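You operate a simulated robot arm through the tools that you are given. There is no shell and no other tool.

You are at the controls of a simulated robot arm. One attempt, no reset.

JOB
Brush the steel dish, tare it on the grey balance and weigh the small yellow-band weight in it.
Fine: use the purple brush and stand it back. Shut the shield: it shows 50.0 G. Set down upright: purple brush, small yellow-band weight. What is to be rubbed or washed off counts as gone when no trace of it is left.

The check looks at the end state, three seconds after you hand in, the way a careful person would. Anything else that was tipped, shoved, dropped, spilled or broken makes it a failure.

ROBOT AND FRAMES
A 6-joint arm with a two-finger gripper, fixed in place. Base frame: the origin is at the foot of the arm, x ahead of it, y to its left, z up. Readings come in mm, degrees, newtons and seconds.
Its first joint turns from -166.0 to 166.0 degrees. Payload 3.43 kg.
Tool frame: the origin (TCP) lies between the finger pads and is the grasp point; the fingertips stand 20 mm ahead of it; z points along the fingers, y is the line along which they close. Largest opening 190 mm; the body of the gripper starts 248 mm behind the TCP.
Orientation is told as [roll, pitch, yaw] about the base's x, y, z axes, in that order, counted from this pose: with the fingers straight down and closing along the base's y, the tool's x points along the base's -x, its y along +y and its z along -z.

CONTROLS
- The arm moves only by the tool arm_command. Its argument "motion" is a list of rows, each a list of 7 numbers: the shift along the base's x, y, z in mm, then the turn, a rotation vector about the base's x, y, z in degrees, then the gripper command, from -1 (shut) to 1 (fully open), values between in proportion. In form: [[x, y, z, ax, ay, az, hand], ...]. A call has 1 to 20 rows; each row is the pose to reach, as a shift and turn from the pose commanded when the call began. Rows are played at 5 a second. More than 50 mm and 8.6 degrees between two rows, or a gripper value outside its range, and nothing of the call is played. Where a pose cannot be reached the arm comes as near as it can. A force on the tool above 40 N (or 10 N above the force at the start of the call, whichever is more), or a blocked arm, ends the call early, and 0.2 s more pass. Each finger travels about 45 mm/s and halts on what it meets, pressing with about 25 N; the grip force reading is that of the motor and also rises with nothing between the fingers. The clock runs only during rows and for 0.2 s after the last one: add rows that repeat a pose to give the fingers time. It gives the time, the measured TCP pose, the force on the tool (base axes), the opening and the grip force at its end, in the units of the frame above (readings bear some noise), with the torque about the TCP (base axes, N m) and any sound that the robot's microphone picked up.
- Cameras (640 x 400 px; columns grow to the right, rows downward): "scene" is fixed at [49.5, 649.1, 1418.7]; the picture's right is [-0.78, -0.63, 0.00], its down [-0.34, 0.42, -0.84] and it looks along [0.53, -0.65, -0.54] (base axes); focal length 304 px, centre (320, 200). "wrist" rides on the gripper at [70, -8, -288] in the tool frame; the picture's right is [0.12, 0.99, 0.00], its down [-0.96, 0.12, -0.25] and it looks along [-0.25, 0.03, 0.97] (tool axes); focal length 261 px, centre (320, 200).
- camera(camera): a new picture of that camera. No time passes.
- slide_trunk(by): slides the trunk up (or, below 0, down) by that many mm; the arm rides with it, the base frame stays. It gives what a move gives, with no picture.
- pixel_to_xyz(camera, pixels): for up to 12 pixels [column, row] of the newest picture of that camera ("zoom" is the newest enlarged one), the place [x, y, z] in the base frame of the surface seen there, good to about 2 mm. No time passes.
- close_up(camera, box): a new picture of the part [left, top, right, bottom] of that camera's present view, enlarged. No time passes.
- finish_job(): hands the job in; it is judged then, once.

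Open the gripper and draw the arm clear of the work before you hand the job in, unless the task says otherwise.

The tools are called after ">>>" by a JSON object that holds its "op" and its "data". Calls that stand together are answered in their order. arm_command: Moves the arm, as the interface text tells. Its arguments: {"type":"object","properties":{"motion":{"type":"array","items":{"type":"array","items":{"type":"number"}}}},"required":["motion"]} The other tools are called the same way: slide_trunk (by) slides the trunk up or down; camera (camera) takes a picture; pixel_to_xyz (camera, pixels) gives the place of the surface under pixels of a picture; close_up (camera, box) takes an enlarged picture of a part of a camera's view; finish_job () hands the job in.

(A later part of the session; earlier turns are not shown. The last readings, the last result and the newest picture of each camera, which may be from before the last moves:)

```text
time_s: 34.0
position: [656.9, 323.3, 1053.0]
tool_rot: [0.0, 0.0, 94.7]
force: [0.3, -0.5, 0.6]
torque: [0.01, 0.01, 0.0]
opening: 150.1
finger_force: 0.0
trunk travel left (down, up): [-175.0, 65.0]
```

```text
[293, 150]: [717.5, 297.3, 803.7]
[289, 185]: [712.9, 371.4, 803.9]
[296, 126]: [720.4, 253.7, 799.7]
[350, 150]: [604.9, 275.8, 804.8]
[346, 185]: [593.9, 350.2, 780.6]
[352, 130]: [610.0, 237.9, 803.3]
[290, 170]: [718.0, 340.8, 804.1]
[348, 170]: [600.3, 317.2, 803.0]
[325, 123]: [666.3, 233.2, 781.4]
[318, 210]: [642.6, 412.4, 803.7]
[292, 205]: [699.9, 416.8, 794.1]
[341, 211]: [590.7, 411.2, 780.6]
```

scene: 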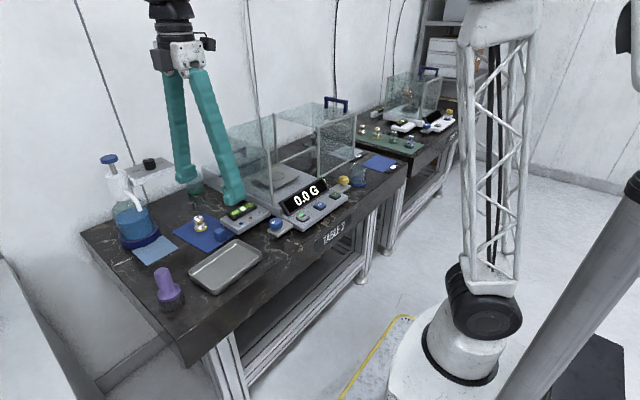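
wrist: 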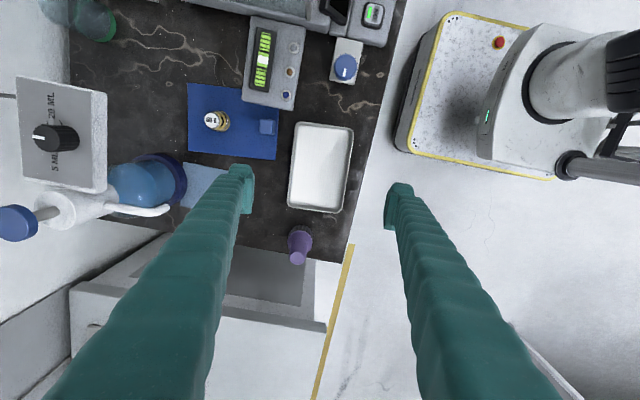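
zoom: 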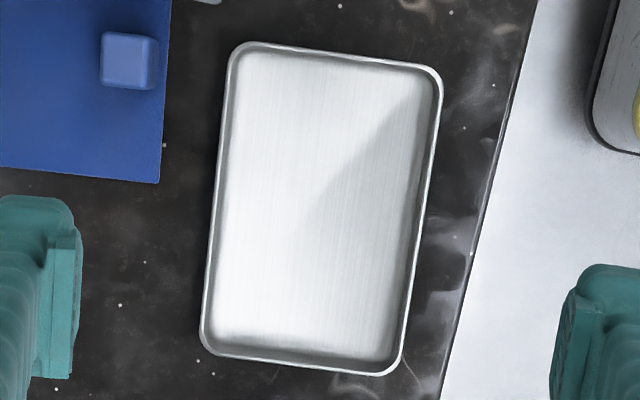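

Rim: far side x≈716, near side x≈602 at y≈325, so centre is ≈(658.5,325). I descend to TCP z≈806 with fingers outside the dish.

>>> {"op": "arm_command", "data": {"motion": [[1.5, 0, -45, 0, 0, 0, 0.58], [1.5, 0, -90, 0, 0, 0, 0.58], [1.5, 0, -135, 0, 0, 0, 0.58], [1.5, 0, -170, 0, 0, 0, 0.58], [1.5, 0, -195, 0, 0, 0, 0.58], [1.5, 0, -215, 0, 0, 0, 0.58], [1.5, 0, -230, 0, 0, 0, 0.58], [1.5, 0, -240, 0, 0, 0, 0.58], [1.5, 0, -246, 0, 0, 0, 0.58], [1.5, 0, -246, 0, 0, 0, 0.58]]}}

>>> {"op": "camera", "data": {"camera": "wrist"}}

>>> {"op": "close_up", "data": {"camera": "scene", "box": [140, 200, 300, 310]}}

```text
time_s: 36.2
position: [659.9, 324.3, 806.0]
tool_rot: [0.0, 0.1, 94.5]
force: [0.3, 0.3, 0.1]
torque: [0.01, -0.02, 0.0]
opening: 150.2
finger_force: 0.1
trunk travel left (down, up): [-175.0, 65.0]
```

```text
taken
```

wrist: 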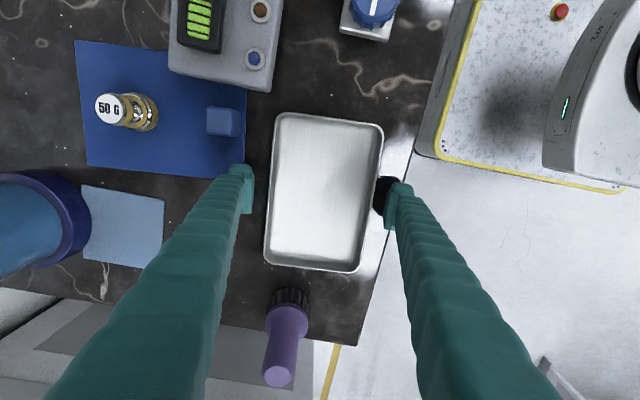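

```text
3.64 times, centred on (220, 255) of scene
```

zoom: 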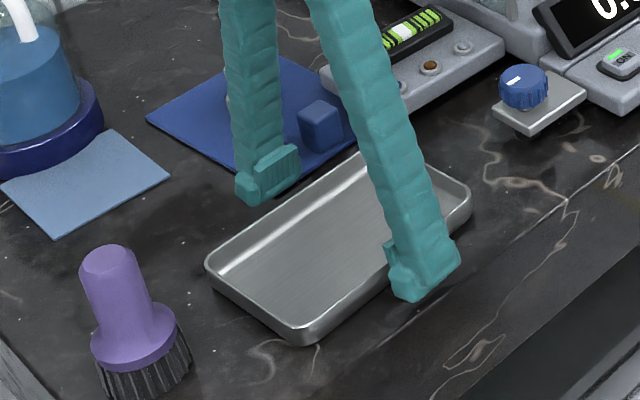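

Fingers straddle the dish's long sides. I close on it.

>>> {"op": "arm_command", "data": {"motion": [[0, 0, 0, 0, 0, 0, 0.4], [0, 0, 0, 0, 0, 0, 0.3], [0, 0, 0, 0, 0, 0, 0.2], [0, 0, 0, 0, 0, 0, 0.1], [0, 0, 0, 0, 0, 0, -0.2], [0, 0, 0, 0, 0, 0, -1], [0, 0, 0, 0, 0, 0, -1], [0, 0, 0, 0, 0, 0, -1]]}}

>>> {"op": "close_up", "data": {"camera": "scene", "box": [140, 200, 300, 310]}}

>>> {"op": "camera", "data": {"camera": "wrist"}}

```text
time_s: 38.0
position: [658.4, 323.4, 806.0]
tool_rot: [-0.1, 0.0, 94.5]
force: [0.2, 1.2, 1.1]
torque: [0.01, 0.03, -0.1]
opening: 119.1
finger_force: 24.3
trunk travel left (down, up): [-175.0, 65.0]
```

```text
3.64 times, centred on (220, 255) of scene
```

zoom: 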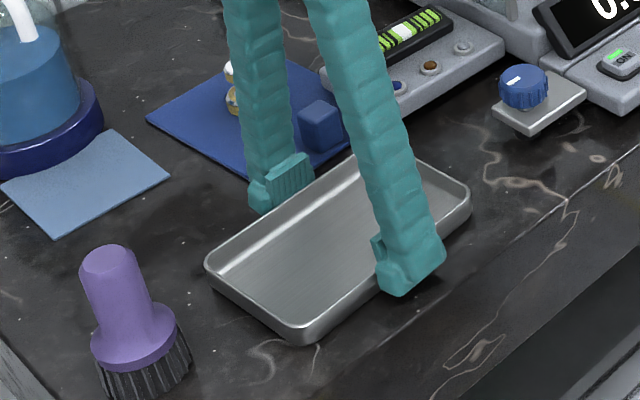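

```text
taken
```

wrist: 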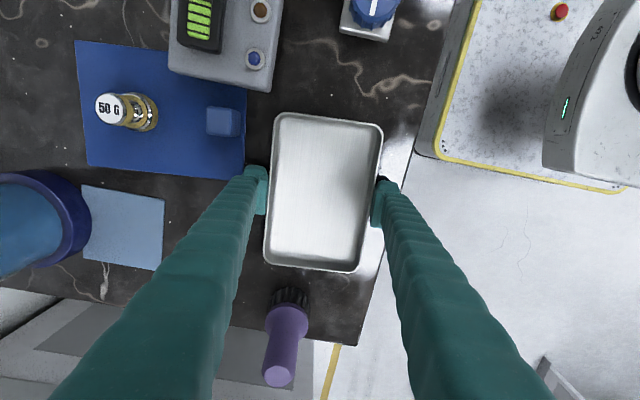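

Gripped at 119 mm. I lift 20 mm slowly and look whether the dish hangs level.

>>> {"op": "arm_command", "data": {"motion": [[0, 0, 4, 0, 0, 0, -1], [0, 0, 10, 0, 0, 0, -1], [0, 0, 20, 0, 0, 0, -1], [0, 0, 25, 0, 0, 0, -1], [0, 0, 25, 0, 0, 0, -1]]}}

>>> {"op": "close_up", "data": {"camera": "scene", "box": [140, 200, 300, 310]}}

>>> {"op": "camera", "data": {"camera": "wrist"}}

```text
time_s: 39.2
position: [659.3, 325.5, 831.0]
tool_rot: [0.0, 0.1, 94.7]
force: [0.1, 1.1, -1.2]
torque: [0.03, -0.01, -0.01]
opening: 119.0
finger_force: 24.9
trunk travel left (down, up): [-175.0, 65.0]
```

```text
3.64 times, centred on (220, 255) of scene
```

zoom: 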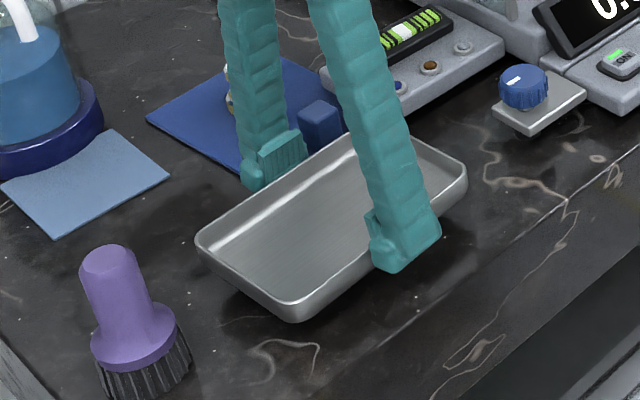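

```text
taken
```

wrist: 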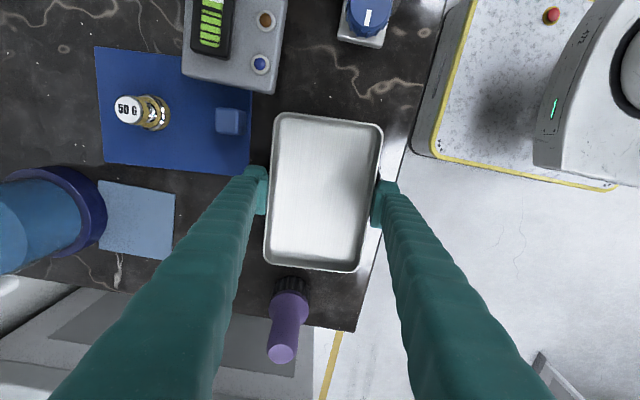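

The dish hangs level. Before travelling I measure the balance pan outline precisely in a scene zoom.

>>> {"op": "close_up", "data": {"camera": "scene", "box": [245, 150, 325, 210]}}

>>> {"op": "pixel_to_xyz", "data": {"camera": "zoom", "pixels": [[205, 130], [170, 245], [350, 190], [30, 165], [115, 180], [265, 175], [190, 150], [190, 210], [380, 300], [170, 260], [30, 180], [220, 120]]}}

```text
6.67 times, centred on (285, 180) of scene
```

zoom: 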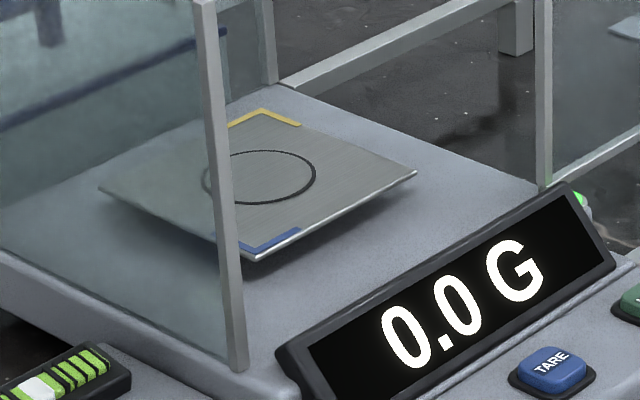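

```text
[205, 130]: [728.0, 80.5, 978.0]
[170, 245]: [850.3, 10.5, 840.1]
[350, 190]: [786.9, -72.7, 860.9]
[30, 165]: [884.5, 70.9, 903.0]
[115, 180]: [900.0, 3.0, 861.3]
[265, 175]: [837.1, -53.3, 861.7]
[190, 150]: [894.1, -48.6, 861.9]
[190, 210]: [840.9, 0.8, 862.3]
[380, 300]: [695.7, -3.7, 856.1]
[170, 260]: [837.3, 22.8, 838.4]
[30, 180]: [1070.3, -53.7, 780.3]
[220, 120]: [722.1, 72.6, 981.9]
```

I query the four pan corners and circle edges.

>>> {"op": "pixel_to_xyz", "data": {"camera": "zoom", "pixels": [[106, 188], [260, 112], [410, 173], [257, 255], [260, 152], [240, 203], [315, 175], [262, 177], [60, 130], [500, 200], [300, 130], [545, 200]]}}

>>> {"op": "camera", "data": {"camera": "scene"}}

```text
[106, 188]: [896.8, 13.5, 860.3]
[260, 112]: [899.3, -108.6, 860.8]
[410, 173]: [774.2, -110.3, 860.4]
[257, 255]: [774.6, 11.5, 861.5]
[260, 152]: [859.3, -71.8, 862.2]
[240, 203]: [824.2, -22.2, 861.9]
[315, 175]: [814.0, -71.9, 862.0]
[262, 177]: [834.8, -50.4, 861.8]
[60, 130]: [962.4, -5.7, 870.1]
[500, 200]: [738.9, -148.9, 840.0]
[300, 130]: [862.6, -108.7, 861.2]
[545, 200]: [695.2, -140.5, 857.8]
```

```text
taken
```

scene: 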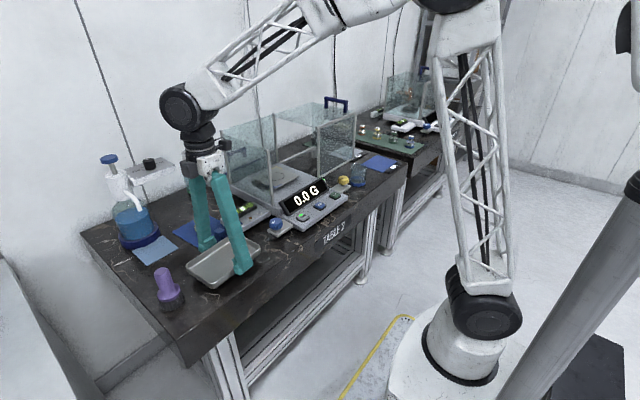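

Pan spans x 774-899, y -110…13, centre ≈(836,-49), top z≈862. I raise the dish well above the shield walls (1055) and carry it over the pan, turning -4.6°.

>>> {"op": "arm_command", "data": {"motion": [[0, 0, 25, 0, 0, 0, -1], [0, 0, 55, 0, 0, 0, -1], [0, 0, 90, 0, 0, 0, -1], [0, 0, 125, 0, 0, 0, -1], [0, 0, 160, 0, 0, 0, -1], [0, 0, 195, 0, 0, 0, -1], [0, 0, 230, 0, 0, 0, -1], [0, 0, 260, 0, 0, 0, -1], [0, 0, 280, 0, 0, 0, -1], [0, 0, 280, 0, 0, 0, -1]]}}

>>> {"op": "arm_command", "data": {"motion": [[12, -28, 0, 0, 0, -0.5, -1], [28, -60, 0, 0, 0, -1, -1], [44, -94, 0, 0, 0, -1.5, -1], [60, -128, 0, 0, 0, -2, -1], [76, -162, 0, 0, 0, -2.5, -1], [92, -196, 0, 0, 0, -3, -1], [108, -230, 0, 0, 0, -3.5, -1], [124, -264, 0, 0, 0, -4, -1], [140, -298, 0, 0, 0, -4.6, -1], [156, -332, 0, 0, 0, -4.6, -1], [168, -356, 0, 0, 0, -4.6, -1], [177.5, -374, 0, 0, 0, -4.6, -1], [177.5, -374, 0, 0, 0, -4.6, -1]]}}

>>> {"op": "camera", "data": {"camera": "scene"}}

>>> {"op": "camera", "data": {"camera": "wrist"}}

```text
time_s: 41.4
position: [657.1, 326.9, 1111.5]
tool_rot: [0.0, 0.0, 94.7]
force: [0.4, -0.9, -1.0]
torque: [-0.02, 0.0, 0.03]
opening: 119.0
finger_force: 24.8
trunk travel left (down, up): [-175.0, 65.0]
```

```text
time_s: 44.2
position: [836.2, -50.3, 1109.8]
tool_rot: [0.0, -0.1, 89.9]
force: [0.0, 0.2, -1.1]
torque: [-0.01, -0.03, 0.0]
opening: 118.9
finger_force: 25.6
trunk travel left (down, up): [-175.0, 65.0]
```

```text
taken
```

scene: 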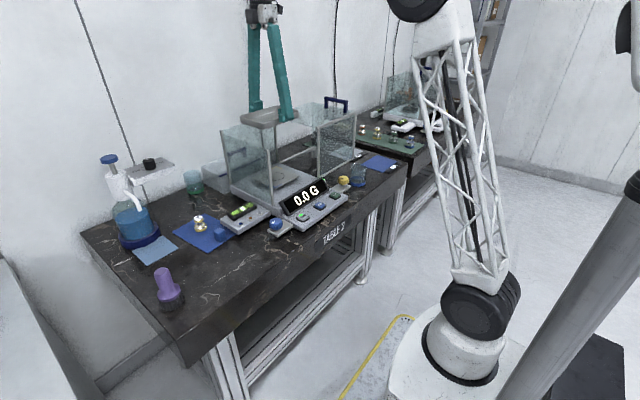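

```text
taken
```

wrist: 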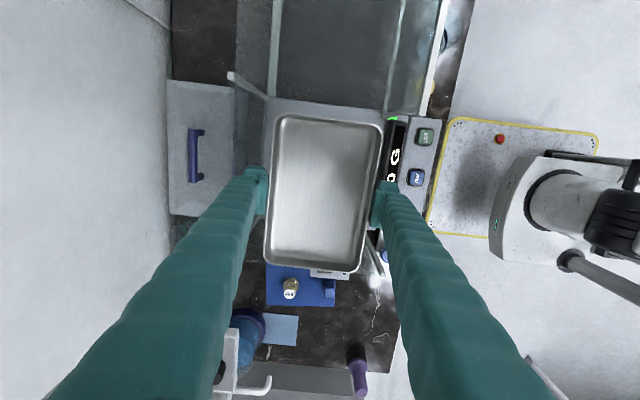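

The dish is above the pan with tool at (836,-50). I lower it to about 10 mm above the pan and look.

>>> {"op": "arm_command", "data": {"motion": [[0, 0, -30, 0, 0, 0, -1], [0, 0, -65, 0, 0, 0, -1], [0, 0, -100, 0, 0, 0, -1], [0, 0, -135, 0, 0, 0, -1], [0, 0, -165, 0, 0, 0, -1], [0, 0, -190, 0, 0, 0, -1], [0, 0, -205, 0, 0, 0, -1], [0, 0, -212, 0, 0, 0, -1], [0, 0, -212, 0, 0, 0, -1]]}}

>>> {"op": "close_up", "data": {"camera": "scene", "box": [210, 90, 370, 220]}}

>>> {"op": "camera", "data": {"camera": "wrist"}}

```text
time_s: 46.2
position: [836.4, -49.6, 899.0]
tool_rot: [0.0, 0.0, 90.0]
force: [-0.4, 0.4, -1.4]
torque: [-0.02, -0.04, 0.04]
opening: 118.8
finger_force: 25.2
trunk travel left (down, up): [-175.0, 65.0]
```

```text
3.08 times, centred on (290, 155) of scene
```

zoom: 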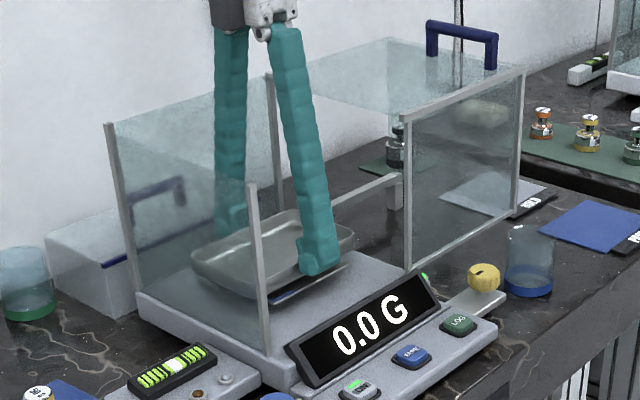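

```text
taken
```

wrist: 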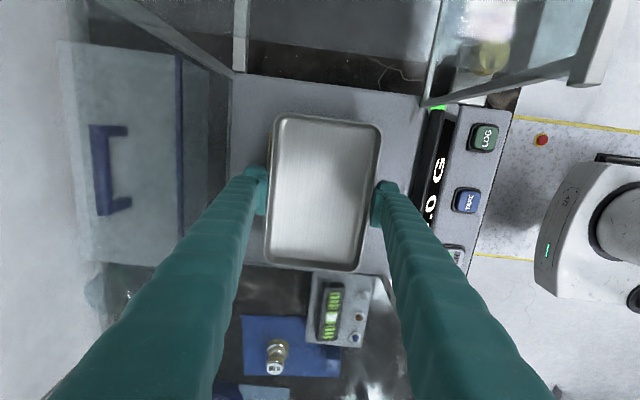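

Dish is right above the pan. I lower in small steps to contact.

>>> {"op": "arm_command", "data": {"motion": [[0, 0, -4, 0, 0, 0, -1], [0, 0, -7, 0, 0, 0, -1], [0, 0, -8.5, 0, 0, 0, -1], [0, 0, -8.5, 0, 0, 0, -1]]}}

>>> {"op": "arm_command", "data": {"motion": [[0, 0, -1, 0, 0, 0, -1], [0, 0, -1, 0, 0, 0, -1]]}}

>>> {"op": "close_up", "data": {"camera": "scene", "box": [240, 140, 360, 220]}}

```text
time_s: 47.2
position: [836.1, -49.3, 890.5]
tool_rot: [0.0, 0.0, 90.0]
force: [-0.3, 0.0, -1.3]
torque: [0.0, 0.0, -0.04]
opening: 118.9
finger_force: 25.1
trunk travel left (down, up): [-175.0, 65.0]
```

```text
time_s: 47.8
position: [835.7, -47.3, 889.4]
tool_rot: [0.0, 0.0, 90.0]
force: [1.2, -0.2, -0.7]
torque: [0.01, 0.0, 0.03]
opening: 118.7
finger_force: 24.8
trunk travel left (down, up): [-175.0, 65.0]
```

```text
5.00 times, centred on (300, 180) of scene
```

zoom: 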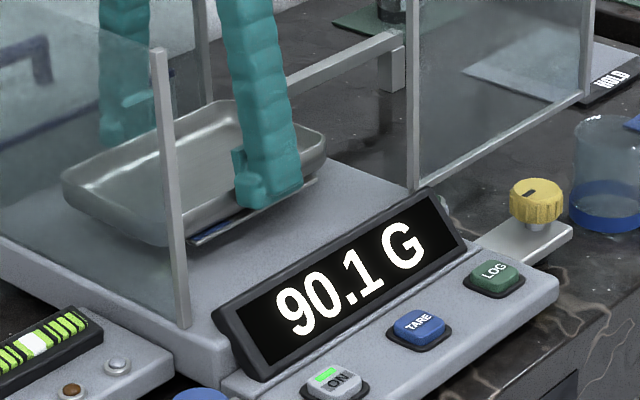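

The display reads 90.1 G, so the dish is touching. I lower 0.5 mm more and open the fingers slowly.

>>> {"op": "arm_command", "data": {"motion": [[0, 0, -0.6, 0, 0, 0, -1], [0, 0, -0.6, 0, 0, 0, 0.3], [0, 0, -0.6, 0, 0, 0, 0.35], [0, 0, -0.6, 0, 0, 0, 0.4], [0, 0, -0.6, 0, 0, 0, 0.5], [0, 0, -0.6, 0, 0, 0, 0.55], [0, 0, -0.6, 0, 0, 0, 0.55]]}}

>>> {"op": "close_up", "data": {"camera": "scene", "box": [240, 140, 360, 220]}}

>>> {"op": "camera", "data": {"camera": "wrist"}}

```text
time_s: 49.4
position: [836.9, -48.6, 887.0]
tool_rot: [0.0, 0.0, 90.0]
force: [1.2, 0.9, 0.3]
torque: [-0.01, 0.0, 0.04]
opening: 147.3
finger_force: 0.0
trunk travel left (down, up): [-175.0, 65.0]
```

```text
5.00 times, centred on (300, 180) of scene
```

zoom: 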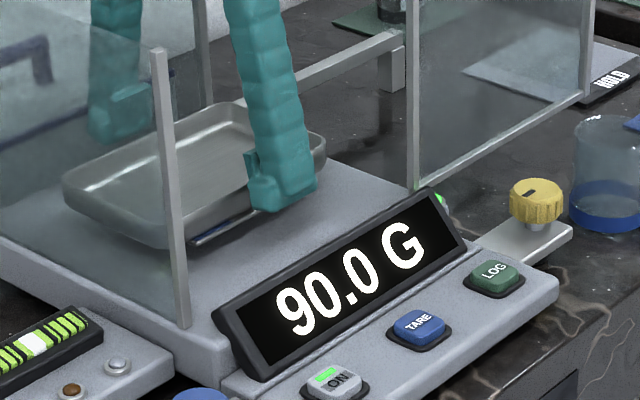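

```text
taken
```

wrist: 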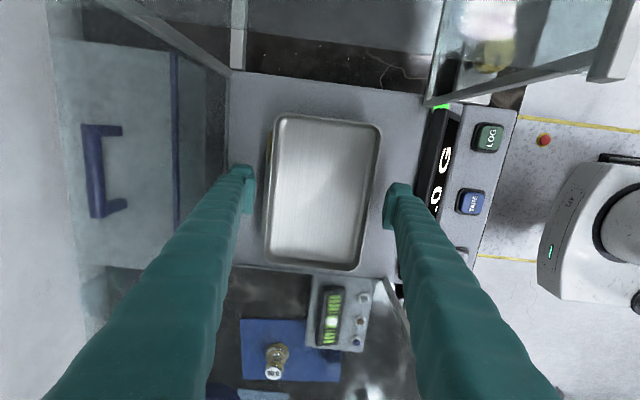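

Dish settled: 90.0 G. I rise straight out of the shield and then look at the TARE button; first the rise.

>>> {"op": "arm_command", "data": {"motion": [[0, 0, 20, 0, 0, 0, 0.55], [0, 0, 55, 0, 0, 0, 0.55], [0, 0, 90, 0, 0, 0, 0.55], [0, 0, 130, 0, 0, 0, 0.55], [0, 0, 170, 0, 0, 0, 0.55], [0, 0, 200, 0, 0, 0, 0.55], [0, 0, 222, 0, 0, 0, 0.55], [0, 0, 222, 0, 0, 0, 0.55]]}}

>>> {"op": "close_up", "data": {"camera": "scene", "box": [240, 120, 370, 220]}}

>>> {"op": "close_up", "data": {"camera": "scene", "box": [295, 185, 355, 225]}}

>>> {"op": "pixel_to_xyz", "data": {"camera": "zoom", "pixels": [[310, 205], [270, 210], [350, 185], [310, 190], [315, 222], [240, 245], [390, 215], [260, 190], [360, 240], [300, 170], [330, 250], [310, 235]]}}

```text
time_s: 51.2
position: [835.4, -51.1, 1109.9]
tool_rot: [0.0, 0.0, 90.0]
force: [0.7, 0.1, 0.4]
torque: [0.01, -0.02, -0.02]
opening: 147.2
finger_force: 0.1
trunk travel left (down, up): [-175.0, 65.0]
```

```text
4.00 times, centred on (305, 170) of scene
```

zoom: 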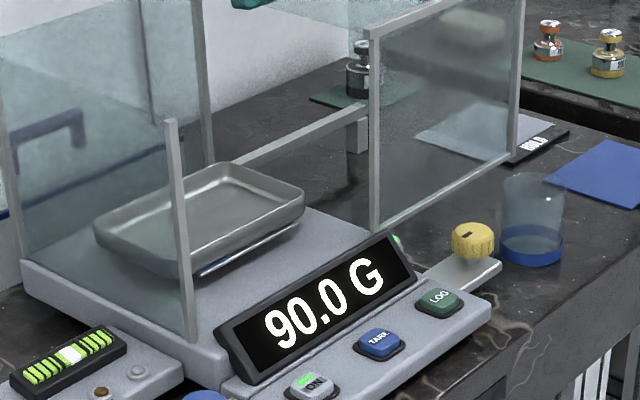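

```text
10.00 times, centred on (325, 205) of scene
```

zoom: 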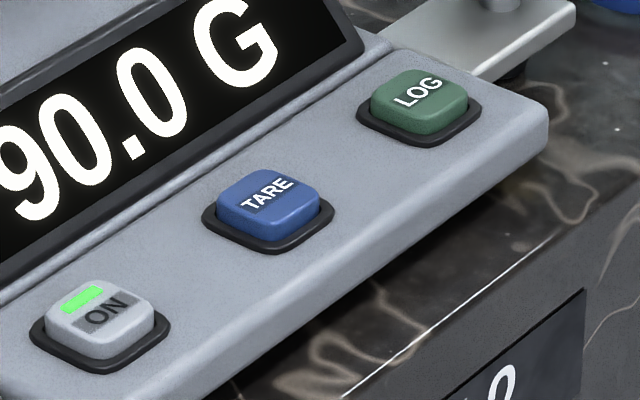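

```text
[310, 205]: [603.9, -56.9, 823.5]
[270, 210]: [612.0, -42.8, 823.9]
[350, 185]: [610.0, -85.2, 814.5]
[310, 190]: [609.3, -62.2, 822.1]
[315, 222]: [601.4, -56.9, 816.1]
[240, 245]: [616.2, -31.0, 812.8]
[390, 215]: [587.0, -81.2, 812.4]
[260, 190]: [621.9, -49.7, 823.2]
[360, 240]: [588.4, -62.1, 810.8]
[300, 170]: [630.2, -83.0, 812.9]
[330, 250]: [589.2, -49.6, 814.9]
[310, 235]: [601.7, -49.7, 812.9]
```

TARE top is at z≈823.5, panel z≈813. I query its exact centre and the display housing edge nearby.

>>> {"op": "pixel_to_xyz", "data": {"camera": "zoom", "pixels": [[268, 195], [222, 198], [260, 174], [316, 186], [275, 220], [215, 160], [190, 150], [230, 130], [300, 110], [160, 190], [250, 120], [200, 165]]}}

>>> {"op": "camera", "data": {"camera": "wrist"}}

```text
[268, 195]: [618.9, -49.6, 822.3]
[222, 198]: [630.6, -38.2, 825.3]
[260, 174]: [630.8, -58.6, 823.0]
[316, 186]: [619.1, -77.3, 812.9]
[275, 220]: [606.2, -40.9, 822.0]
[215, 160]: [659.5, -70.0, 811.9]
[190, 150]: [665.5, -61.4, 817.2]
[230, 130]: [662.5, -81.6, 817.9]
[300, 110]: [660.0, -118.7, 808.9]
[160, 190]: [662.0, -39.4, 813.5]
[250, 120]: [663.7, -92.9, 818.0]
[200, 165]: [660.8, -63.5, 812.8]
```

```text
taken
```

wrist: 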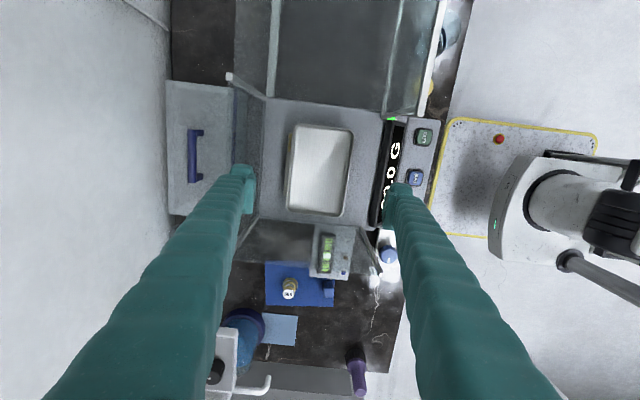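

TARE centre ≈(618,-50). I move out in front over it at height while closing the fingers, then descend to ~8 mm above the button.

>>> {"op": "arm_command", "data": {"motion": [[-30, 0, 0, 0, 0, 0, 0.3], [-70, 0, 0, 0, 0, 0, 0], [-110, 0, 0, 0, 0, 0, -0.3], [-150, 0, 0, 0, 0, 0, -0.6], [-190, 0, 0, 0, 0, 0, -0.9], [-218, -1, 0, 0, 0, 0, -1], [-218, -1, -40, 0, 0, 0, -1], [-218, -1, -80, 0, 0, 0, -1], [-218, -1, -120, 0, 0, 0, -1], [-218, -1, -160, 0, 0, 0, -1], [-218, -1, -200, 0, 0, 0, -1], [-218, -1, -225, 0, 0, 0, -1], [-218, -1, -240, 0, 0, 0, -1], [-218, -1, -250, 0, 0, 0, -1], [-218, -1, -256, 0, 0, 0, -1], [-218, -1, -256, 0, 0, 0, -1]]}}

>>> {"op": "close_up", "data": {"camera": "scene", "box": [270, 150, 370, 230]}}

>>> {"op": "camera", "data": {"camera": "wrist"}}

```text
time_s: 54.6
position: [617.2, -50.8, 853.2]
tool_rot: [0.0, 0.0, 90.0]
force: [-1.4, 0.0, 0.0]
torque: [0.01, -0.01, 0.03]
opening: 0.0
finger_force: 25.0
trunk travel left (down, up): [-175.0, 65.0]
```

```text
5.00 times, centred on (320, 190) of scene
```

zoom: 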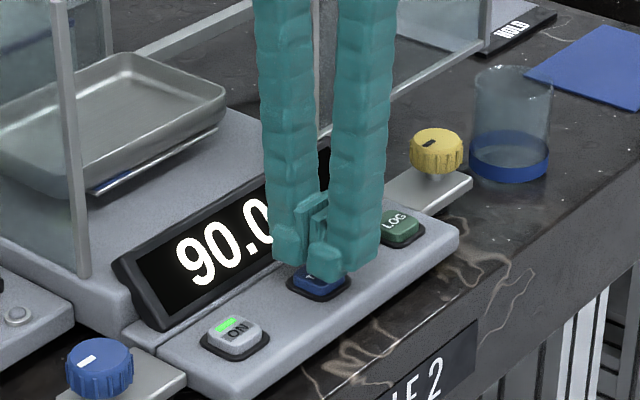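

```text
taken
```

wrist: 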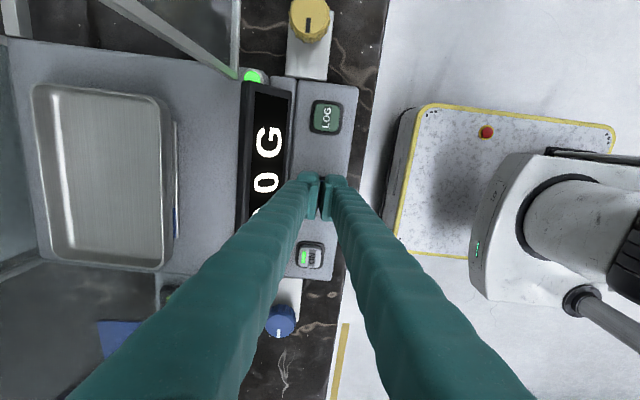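

Fingertips hover over TARE. I press down in small steps.

>>> {"op": "arm_command", "data": {"motion": [[0, 0, -5, 0, 0, 0, -1], [0, 0, -8, 0, 0, 0, -1], [0, 0, -10, 0, 0, 0, -1], [0, 0, -12, 0, 0, 0, -1], [0, 0, -12, 0, 0, 0, -1]]}}

>>> {"op": "close_up", "data": {"camera": "scene", "box": [270, 150, 370, 230]}}

```text
time_s: 55.8
position: [619.5, -51.6, 842.8]
tool_rot: [0.0, 0.0, 89.9]
force: [0.1, -0.3, 1.5]
torque: [0.0, -0.03, -0.01]
opening: 6.1
finger_force: 34.2
trunk travel left (down, up): [-175.0, 65.0]
```

```text
5.00 times, centred on (320, 190) of scene
```

zoom: 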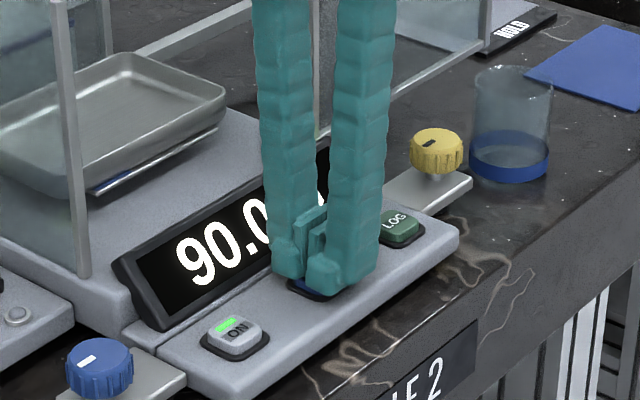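

Force only 1.5 N and the fingers spread a bit (6 mm). I press slightly further to see if the button clicks.

>>> {"op": "arm_command", "data": {"motion": [[0, 0, -1.5, 0, 0, 0, -1], [0, 0, -3, 0, 0, 0, -1], [0, 0, -3, 0, 0, 0, -1]]}}

>>> {"op": "close_up", "data": {"camera": "scene", "box": [270, 150, 370, 230]}}

```text
time_s: 56.6
position: [618.7, -51.4, 840.7]
tool_rot: [0.0, 0.0, 90.0]
force: [-0.1, 0.7, 3.0]
torque: [0.0, 0.0, -0.05]
opening: 5.9
finger_force: 33.9
trunk travel left (down, up): [-175.0, 65.0]
heard: click
```

```text
5.00 times, centred on (320, 190) of scene
```

zoom: 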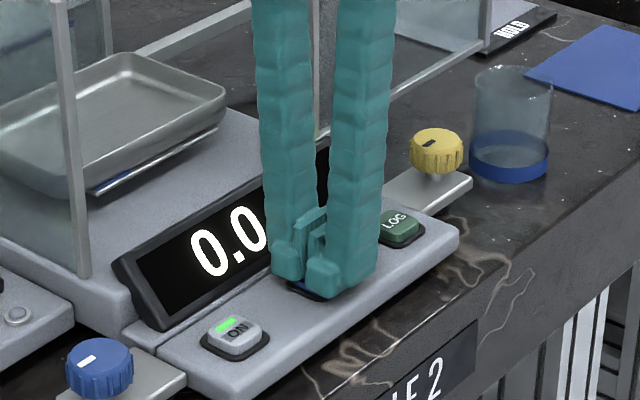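

Click heard and the display shows 0.0. I lift off the button and check the display.

>>> {"op": "arm_command", "data": {"motion": [[0, 0, 5, 0, 0, 0, -1], [0, 0, 30, 0, 0, 0, -1], [0, 0, 70, 0, 0, 0, -1], [0, 0, 110, 0, 0, 0, -1], [0, 0, 150, 0, 0, 0, -1], [0, 0, 150, 0, 0, 0, -1]]}}

>>> {"op": "camera", "data": {"camera": "scene"}}

>>> {"op": "close_up", "data": {"camera": "scene", "box": [240, 120, 370, 220]}}

```text
time_s: 58.0
position: [620.0, -54.6, 993.0]
tool_rot: [0.0, 0.1, 90.1]
force: [0.5, 0.9, -0.1]
torque: [0.01, 0.01, -0.02]
opening: 0.0
finger_force: 34.3
trunk travel left (down, up): [-175.0, 65.0]
```

```text
taken
```

scene: 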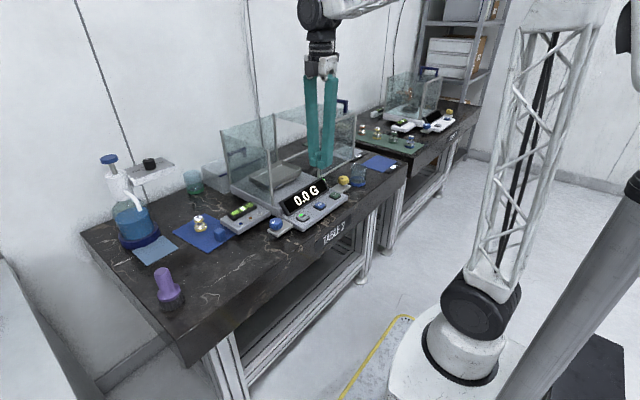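

```text
4.00 times, centred on (305, 170) of scene
```

zoom: 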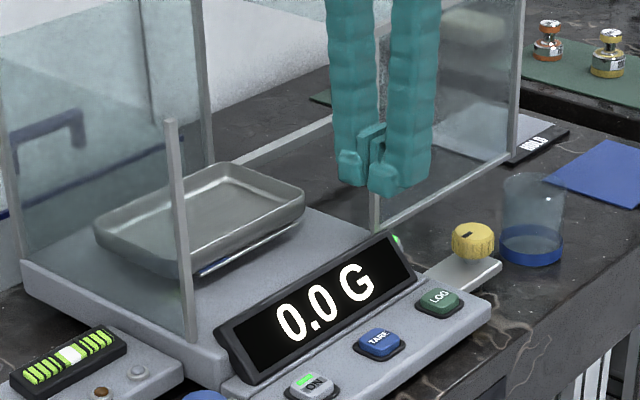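

Tared to 0.0 G. Now the weight: I measure it and the surrounding tall items (bottle pump, dial shelf) from the scene view before approaching.

>>> {"op": "pixel_to_xyz", "data": {"camera": "scene", "pixels": [[150, 160], [130, 172], [170, 168], [150, 180], [109, 158], [135, 205], [192, 180], [137, 235], [120, 180], [152, 163], [172, 178], [190, 200]]}}

>>> {"op": "close_up", "data": {"camera": "scene", "box": [180, 205, 230, 240]}}

>>> {"op": "pixel_to_xyz", "data": {"camera": "zoom", "pixels": [[245, 130], [215, 120], [280, 115], [240, 155], [240, 190], [245, 225], [245, 270], [190, 225], [310, 215], [245, 310], [150, 250], [250, 175]]}}

```text
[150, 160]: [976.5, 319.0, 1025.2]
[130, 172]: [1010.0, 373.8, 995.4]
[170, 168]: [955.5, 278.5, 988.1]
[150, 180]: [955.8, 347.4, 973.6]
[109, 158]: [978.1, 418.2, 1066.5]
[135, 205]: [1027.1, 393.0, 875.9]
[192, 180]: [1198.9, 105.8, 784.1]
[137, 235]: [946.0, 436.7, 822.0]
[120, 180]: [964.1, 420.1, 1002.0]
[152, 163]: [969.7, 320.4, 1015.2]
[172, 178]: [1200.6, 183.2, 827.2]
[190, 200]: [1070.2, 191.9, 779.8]
```

```text
11.43 times, centred on (205, 222) of scene
```

zoom: 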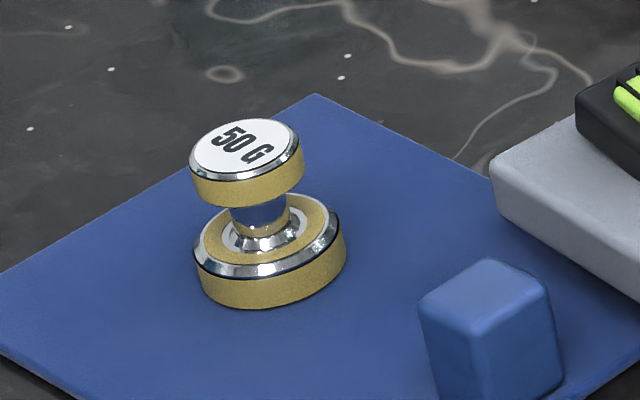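

```text
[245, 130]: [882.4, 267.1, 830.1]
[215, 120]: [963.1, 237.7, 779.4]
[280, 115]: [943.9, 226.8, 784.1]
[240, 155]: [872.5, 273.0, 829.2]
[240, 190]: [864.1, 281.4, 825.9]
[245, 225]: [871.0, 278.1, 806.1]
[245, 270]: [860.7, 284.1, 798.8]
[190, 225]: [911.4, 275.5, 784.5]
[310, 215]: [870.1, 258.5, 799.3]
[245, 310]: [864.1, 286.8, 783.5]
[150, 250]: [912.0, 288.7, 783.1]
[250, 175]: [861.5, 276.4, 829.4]
```

The weight's knob top is at ≈(872,272,830) with base on the mat at z≈783.5; the dial shelf front is at x≈955, z 975-1025. I swing round in front of the shield, keeping the present yaw, and come above the weight at z≈990.

>>> {"op": "arm_command", "data": {"motion": [[0, 30, 0, 0, 0, 0, -1], [0, 70, 0, 0, 0, 0, -1], [0, 110, 0, 0, 0, 0, -0.8], [0, 150, 0, 0, 0, 0, -0.6], [0, 190, 0, 0, 0, 0, -0.4], [0, 230, 0, 0, 0, 0, -0.25], [0, 270, 0, 0, 0, 0, -0.2], [0, 305, 0, 0, 0, 0, -0.2], [20, 323, 0, 0, 0, 0, -0.2], [60, 323, 0, 0, 0, 0, -0.2], [100, 323, 0, 0, 0, 0, -0.2], [140, 323, 0, 0, 0, 0, -0.2], [180, 323, 0, 0, 0, 0, -0.2], [215, 323, 0, 0, 0, 0, -0.2], [240, 323, 0, 0, 0, 0, -0.2], [250, 323, 0, 0, 0, 0, -0.2], [250, 323, 0, 0, 0, 0, -0.2]]}}

>>> {"op": "camera", "data": {"camera": "wrist"}}

>>> {"op": "camera", "data": {"camera": "scene"}}

```text
time_s: 61.6
position: [867.4, 271.6, 989.1]
tool_rot: [0.0, 0.0, 90.1]
force: [1.2, 0.7, 0.6]
torque: [0.02, -0.02, 0.03]
opening: 76.0
finger_force: 0.1
trunk travel left (down, up): [-175.0, 65.0]
```

```text
taken
```

wrist: 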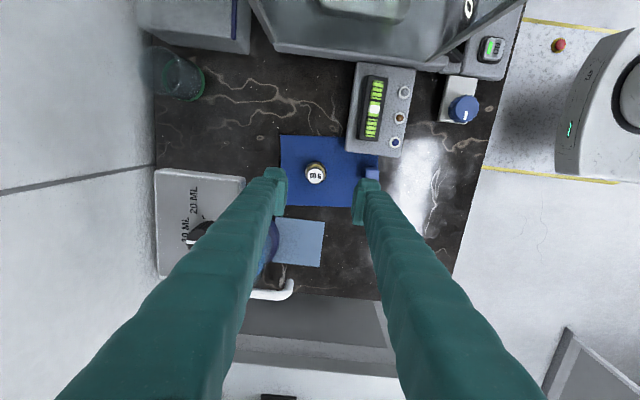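

```text
taken
```

scene: 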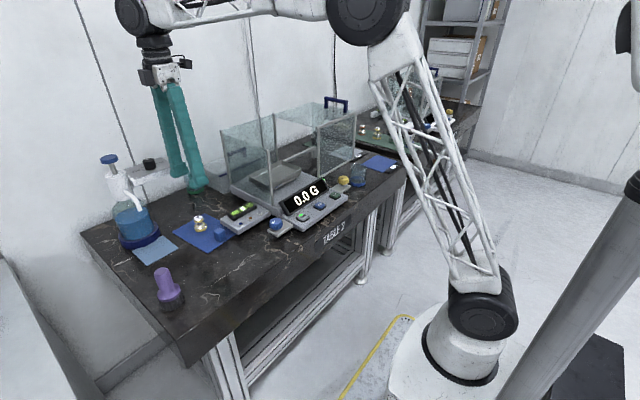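

The weight is at (316,173) between the fingers (272 and 366). I zoom in and measure its centre.

>>> {"op": "close_up", "data": {"camera": "wrist", "box": [280, 145, 360, 205]}}

>>> {"op": "pixel_to_xyz", "data": {"camera": "zoom", "pixels": [[290, 225], [262, 225], [318, 225], [290, 200], [290, 250], [280, 160], [250, 180], [320, 175], [225, 165], [375, 180], [275, 150], [310, 160]]}}

```text
6.67 times, centred on (320, 175) of wrist
```

zoom: 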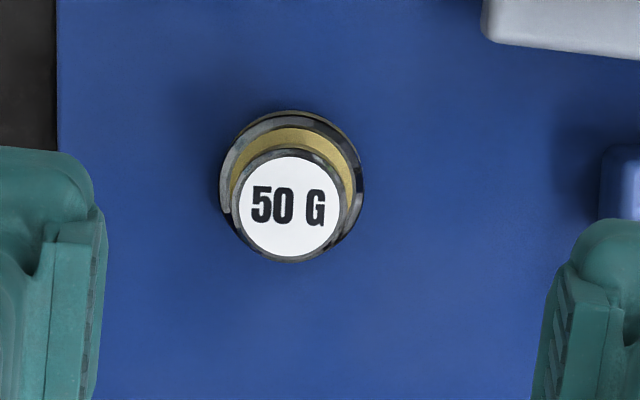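

```text
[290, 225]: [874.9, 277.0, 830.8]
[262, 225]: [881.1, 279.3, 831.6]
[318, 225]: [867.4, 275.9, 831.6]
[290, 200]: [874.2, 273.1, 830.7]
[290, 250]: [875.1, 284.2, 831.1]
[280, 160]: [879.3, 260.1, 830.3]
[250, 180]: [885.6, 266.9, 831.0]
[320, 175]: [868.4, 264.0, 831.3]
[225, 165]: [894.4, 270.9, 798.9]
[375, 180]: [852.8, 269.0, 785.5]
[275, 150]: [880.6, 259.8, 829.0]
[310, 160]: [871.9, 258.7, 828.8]
```

Knob centre ≈(875,272.5), top z≈831, dia ≈29. I align, narrow the opening to ~60 mm, and descend to TCP z≈827.

>>> {"op": "arm_command", "data": {"motion": [[4, -0.5, -20, 0, 0, 0, -0.3], [7, -0.8, -50, 0, 0, 0, -0.37], [7, -0.8, -80, 0, 0, 0, -0.37], [7, -0.8, -105, 0, 0, 0, -0.37], [7, -0.8, -125, 0, 0, 0, -0.37], [7, -0.8, -140, 0, 0, 0, -0.37], [7, -0.8, -152, 0, 0, 0, -0.37], [7, -0.8, -152, 0, 0, 0, -0.37]]}}

>>> {"op": "camera", "data": {"camera": "wrist"}}

>>> {"op": "close_up", "data": {"camera": "scene", "box": [130, 140, 270, 250]}}

```text
time_s: 63.4
position: [875.2, 271.8, 838.9]
tool_rot: [0.0, 0.0, 90.0]
force: [0.1, 0.2, 0.0]
torque: [-0.01, 0.0, 0.0]
opening: 59.8
finger_force: 0.0
trunk travel left (down, up): [-175.0, 65.0]
```

```text
taken
```

wrist: 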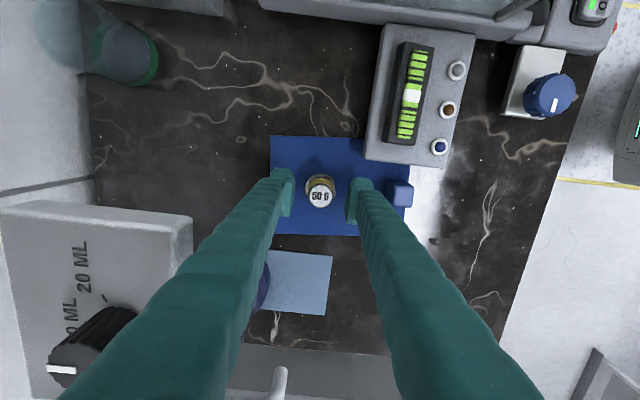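

```text
3.64 times, centred on (200, 195) of scene
```

zoom: 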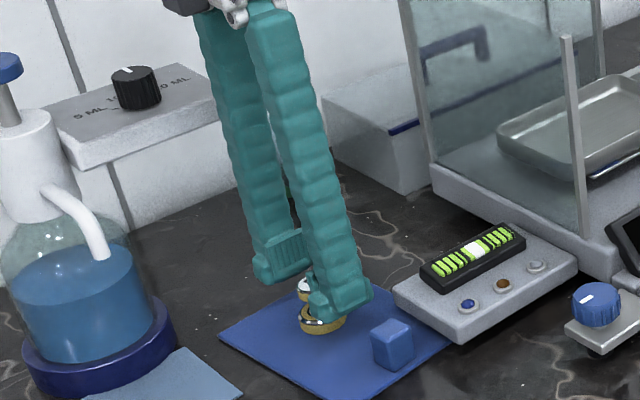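

The knob is centred between the fingers. I descend the last 11 mm and close.

>>> {"op": "arm_command", "data": {"motion": [[0, 0, -6, 0, 0, 0, -0.37], [0, 0, -11, 0, 0, 0, -0.37], [0, 0, -11, 0, 0, 0, -0.45], [0, 0, -11, 0, 0, 0, -0.55], [0, 0, -11, 0, 0, 0, -0.65], [0, 0, -11, 0, 0, 0, -0.8], [0, 0, -11, 0, 0, 0, -1], [0, 0, -11, 0, 0, 0, -1], [0, 0, -11, 0, 0, 0, -1]]}}

>>> {"op": "camera", "data": {"camera": "wrist"}}

>>> {"op": "close_up", "data": {"camera": "scene", "box": [170, 190, 240, 245]}}

```text
time_s: 65.4
position: [875.2, 273.2, 829.0]
tool_rot: [0.1, 0.0, 90.0]
force: [0.1, -0.1, -0.2]
torque: [0.03, -0.02, -0.06]
opening: 28.3
finger_force: 25.4
trunk travel left (down, up): [-175.0, 65.0]
```

```text
taken
```

wrist: 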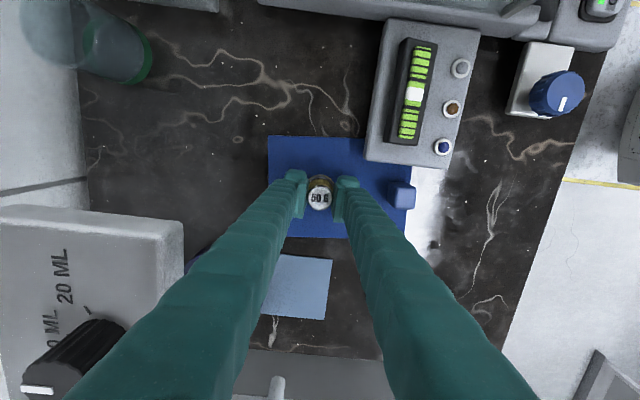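

```text
7.27 times, centred on (205, 218) of scene
```

zoom: 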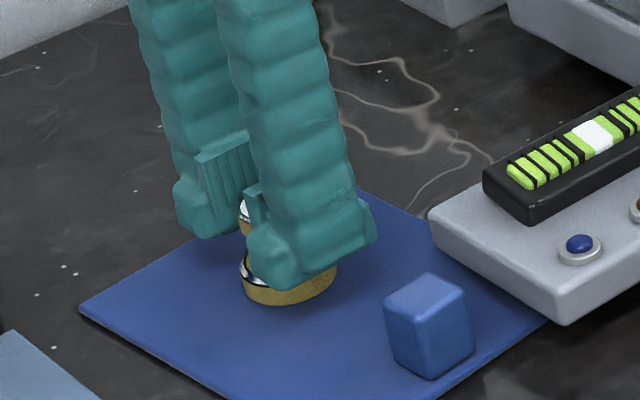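

Gripped (28.3 mm). I lift and check the weight is held upright.

>>> {"op": "arm_command", "data": {"motion": [[0, 0, 4, 0, 0, 0, -1], [0, 0, 12, 0, 0, 0, -1], [0, 0, 25, 0, 0, 0, -1], [0, 0, 40, 0, 0, 0, -1], [0, 0, 40, 0, 0, 0, -1]]}}

>>> {"op": "close_up", "data": {"camera": "scene", "box": [160, 180, 240, 245]}}

>>> {"op": "close_up", "data": {"camera": "wrist", "box": [280, 150, 360, 220]}}

```text
time_s: 66.6
position: [875.4, 272.1, 868.8]
tool_rot: [0.0, 0.0, 90.0]
force: [-0.1, -0.8, -0.6]
torque: [-0.02, 0.02, 0.01]
opening: 28.3
finger_force: 25.2
trunk travel left (down, up): [-175.0, 65.0]
```

```text
6.15 times, centred on (200, 212) of scene
```

zoom: 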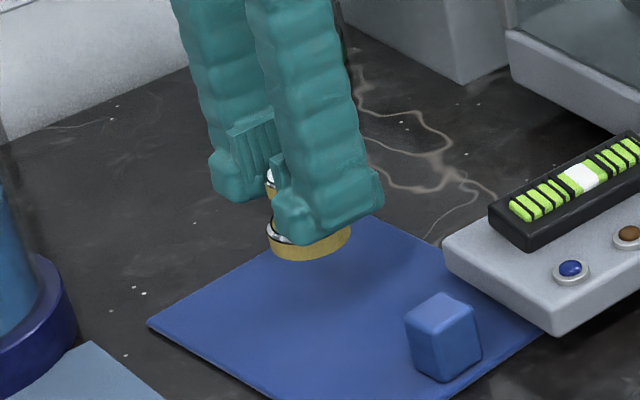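

```text
5.71 times, centred on (320, 185) of wrist
```

zoom: 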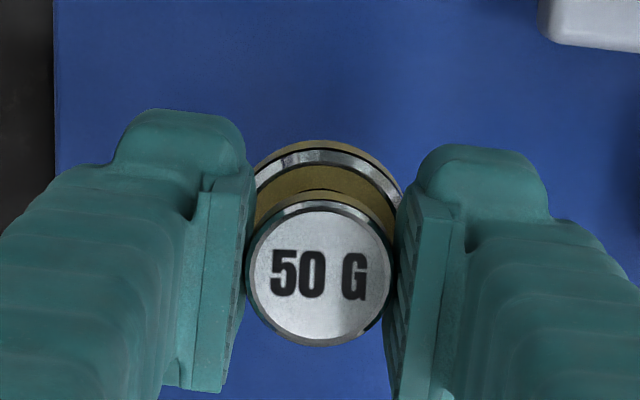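

Held upright. I raise to z≈1120 and carry it over the dish centre (836,-49).

>>> {"op": "arm_command", "data": {"motion": [[0, 0, 30, 0, 0, 0, -1], [0, 0, 65, 0, 0, 0, -1], [0, 0, 100, 0, 0, 0, -1], [0, 0, 135, 0, 0, 0, -1], [0, 0, 170, 0, 0, 0, -1], [0, 0, 205, 0, 0, 0, -1], [0, 0, 235, 0, 0, 0, -1], [0, 0, 253, 0, 0, 0, -1], [0, 0, 253, 0, 0, 0, -1]]}}

>>> {"op": "arm_command", "data": {"motion": [[-4, -25, 0, 0, 0, 0, -1], [-8, -60, 0, 0, 0, 0, -1], [-12, -95, 0, 0, 0, 0, -1], [-16, -130, 0, 0, 0, 0, -1], [-20, -165, 0, 0, 0, 0, -1], [-24, -200, 0, 0, 0, 0, -1], [-28, -235, 0, 0, 0, 0, -1], [-32, -270, 0, 0, 0, 0, -1], [-36, -300, 0, 0, 0, 0, -1], [-39, -321.5, 0, 0, 0, 0, -1], [-39, -321.5, 0, 0, 0, 0, -1]]}}

>>> {"op": "camera", "data": {"camera": "wrist"}}

>>> {"op": "camera", "data": {"camera": "scene"}}

```text
time_s: 68.6
position: [875.4, 272.8, 1119.8]
tool_rot: [0.0, 0.0, 89.9]
force: [0.5, -0.1, -0.7]
torque: [0.04, 0.01, -0.01]
opening: 28.1
finger_force: 24.9
trunk travel left (down, up): [-175.0, 65.0]
```

```text
time_s: 71.0
position: [834.4, -46.5, 1121.3]
tool_rot: [0.0, 0.0, 90.1]
force: [-0.5, -0.1, -1.3]
torque: [0.0, 0.01, -0.01]
opening: 28.3
finger_force: 25.2
trunk travel left (down, up): [-175.0, 65.0]
```

```text
taken
```

wrist: 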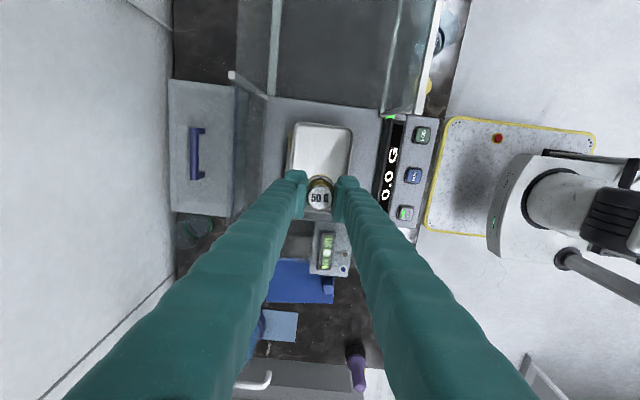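

```text
taken
```

scene: 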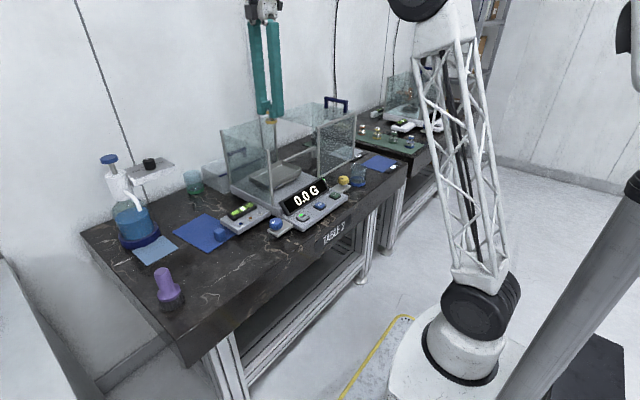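

I verify the dish position under the held weight with pixel queries.

>>> {"op": "pixel_to_xyz", "data": {"camera": "wrist", "pixels": [[293, 125], [351, 128], [320, 140], [320, 160], [345, 170], [295, 165], [331, 205], [322, 122], [354, 150], [288, 150], [300, 140], [340, 140]]}}

>>> {"op": "close_up", "data": {"camera": "wrist", "box": [270, 110, 370, 220]}}

```text
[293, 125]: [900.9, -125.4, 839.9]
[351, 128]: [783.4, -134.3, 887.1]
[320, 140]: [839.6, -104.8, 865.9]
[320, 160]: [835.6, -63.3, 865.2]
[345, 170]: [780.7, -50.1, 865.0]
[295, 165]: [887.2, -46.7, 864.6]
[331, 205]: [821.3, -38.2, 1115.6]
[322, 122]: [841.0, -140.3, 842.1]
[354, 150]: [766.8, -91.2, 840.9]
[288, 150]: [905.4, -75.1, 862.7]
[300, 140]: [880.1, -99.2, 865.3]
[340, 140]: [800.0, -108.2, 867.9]
```

```text
3.64 times, centred on (320, 165) of wrist
```

zoom: 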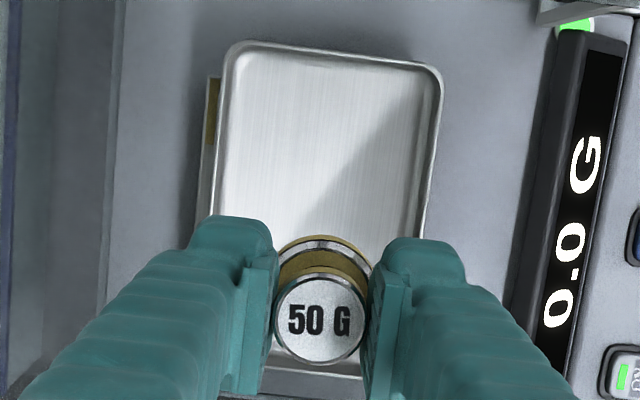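

Dish floor is at z≈865 and under the weight. I lower to about 8 mm above the floor.

>>> {"op": "arm_command", "data": {"motion": [[0, 0, -30, 0, 0, 0, -1], [0, 0, -65, 0, 0, 0, -1], [0, 0, -100, 0, 0, 0, -1], [0, 0, -135, 0, 0, 0, -1], [0, 0, -165, 0, 0, 0, -1], [0, 0, -185, 0, 0, 0, -1], [0, 0, -197, 0, 0, 0, -1], [0, 0, -204, 0, 0, 0, -1], [0, 0, -204, 0, 0, 0, -1]]}}

>>> {"op": "close_up", "data": {"camera": "scene", "box": [240, 140, 360, 220]}}

>>> {"op": "camera", "data": {"camera": "wrist"}}

```text
time_s: 73.0
position: [837.2, -47.7, 916.7]
tool_rot: [0.0, 0.0, 90.0]
force: [-0.6, 0.3, -0.4]
torque: [-0.02, -0.01, 0.02]
opening: 28.0
finger_force: 25.0
trunk travel left (down, up): [-175.0, 65.0]
```

```text
5.00 times, centred on (300, 180) of scene
```

zoom: 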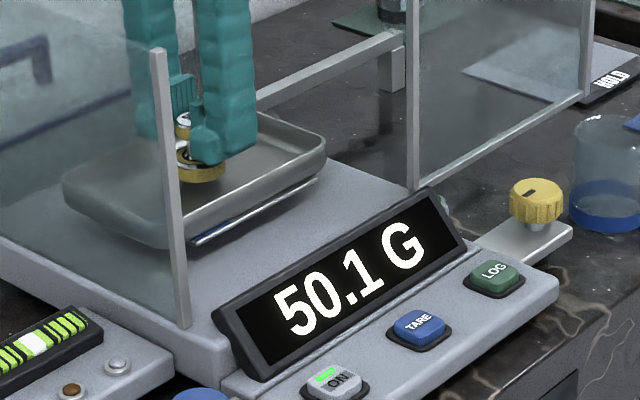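

```text
taken
```

wrist: 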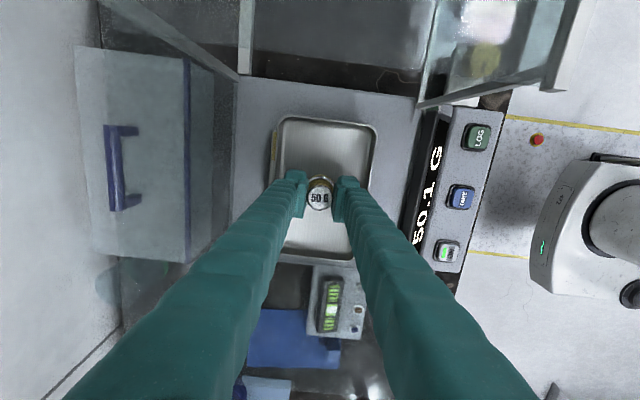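

Display already says 50.1 G though force shows no pressing; I lower carefully until contact.

>>> {"op": "arm_command", "data": {"motion": [[0, 0, -2, 0, 0, 0, -1], [0, 0, -4, 0, 0, 0, -1], [0, 0, -5.5, 0, 0, 0, -1], [0, 0, -5.5, 0, 0, 0, -1]]}}

>>> {"op": "close_up", "data": {"camera": "scene", "box": [240, 140, 360, 220]}}

```text
time_s: 74.0
position: [835.8, -50.4, 912.1]
tool_rot: [0.0, 0.1, 90.0]
force: [0.6, 0.0, -0.4]
torque: [-0.06, 0.0, -0.03]
opening: 27.9
finger_force: 25.2
trunk travel left (down, up): [-175.0, 65.0]
```

```text
5.00 times, centred on (300, 180) of scene
```

zoom: 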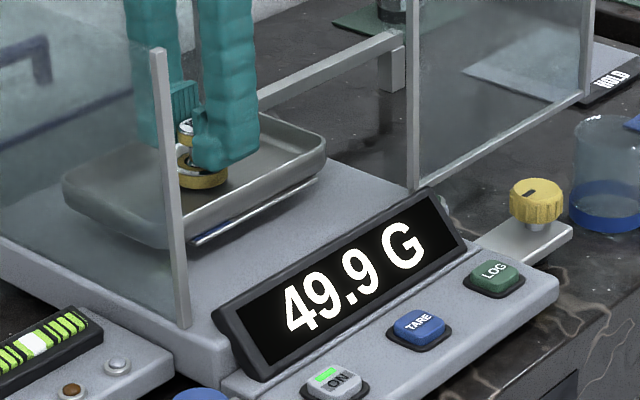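

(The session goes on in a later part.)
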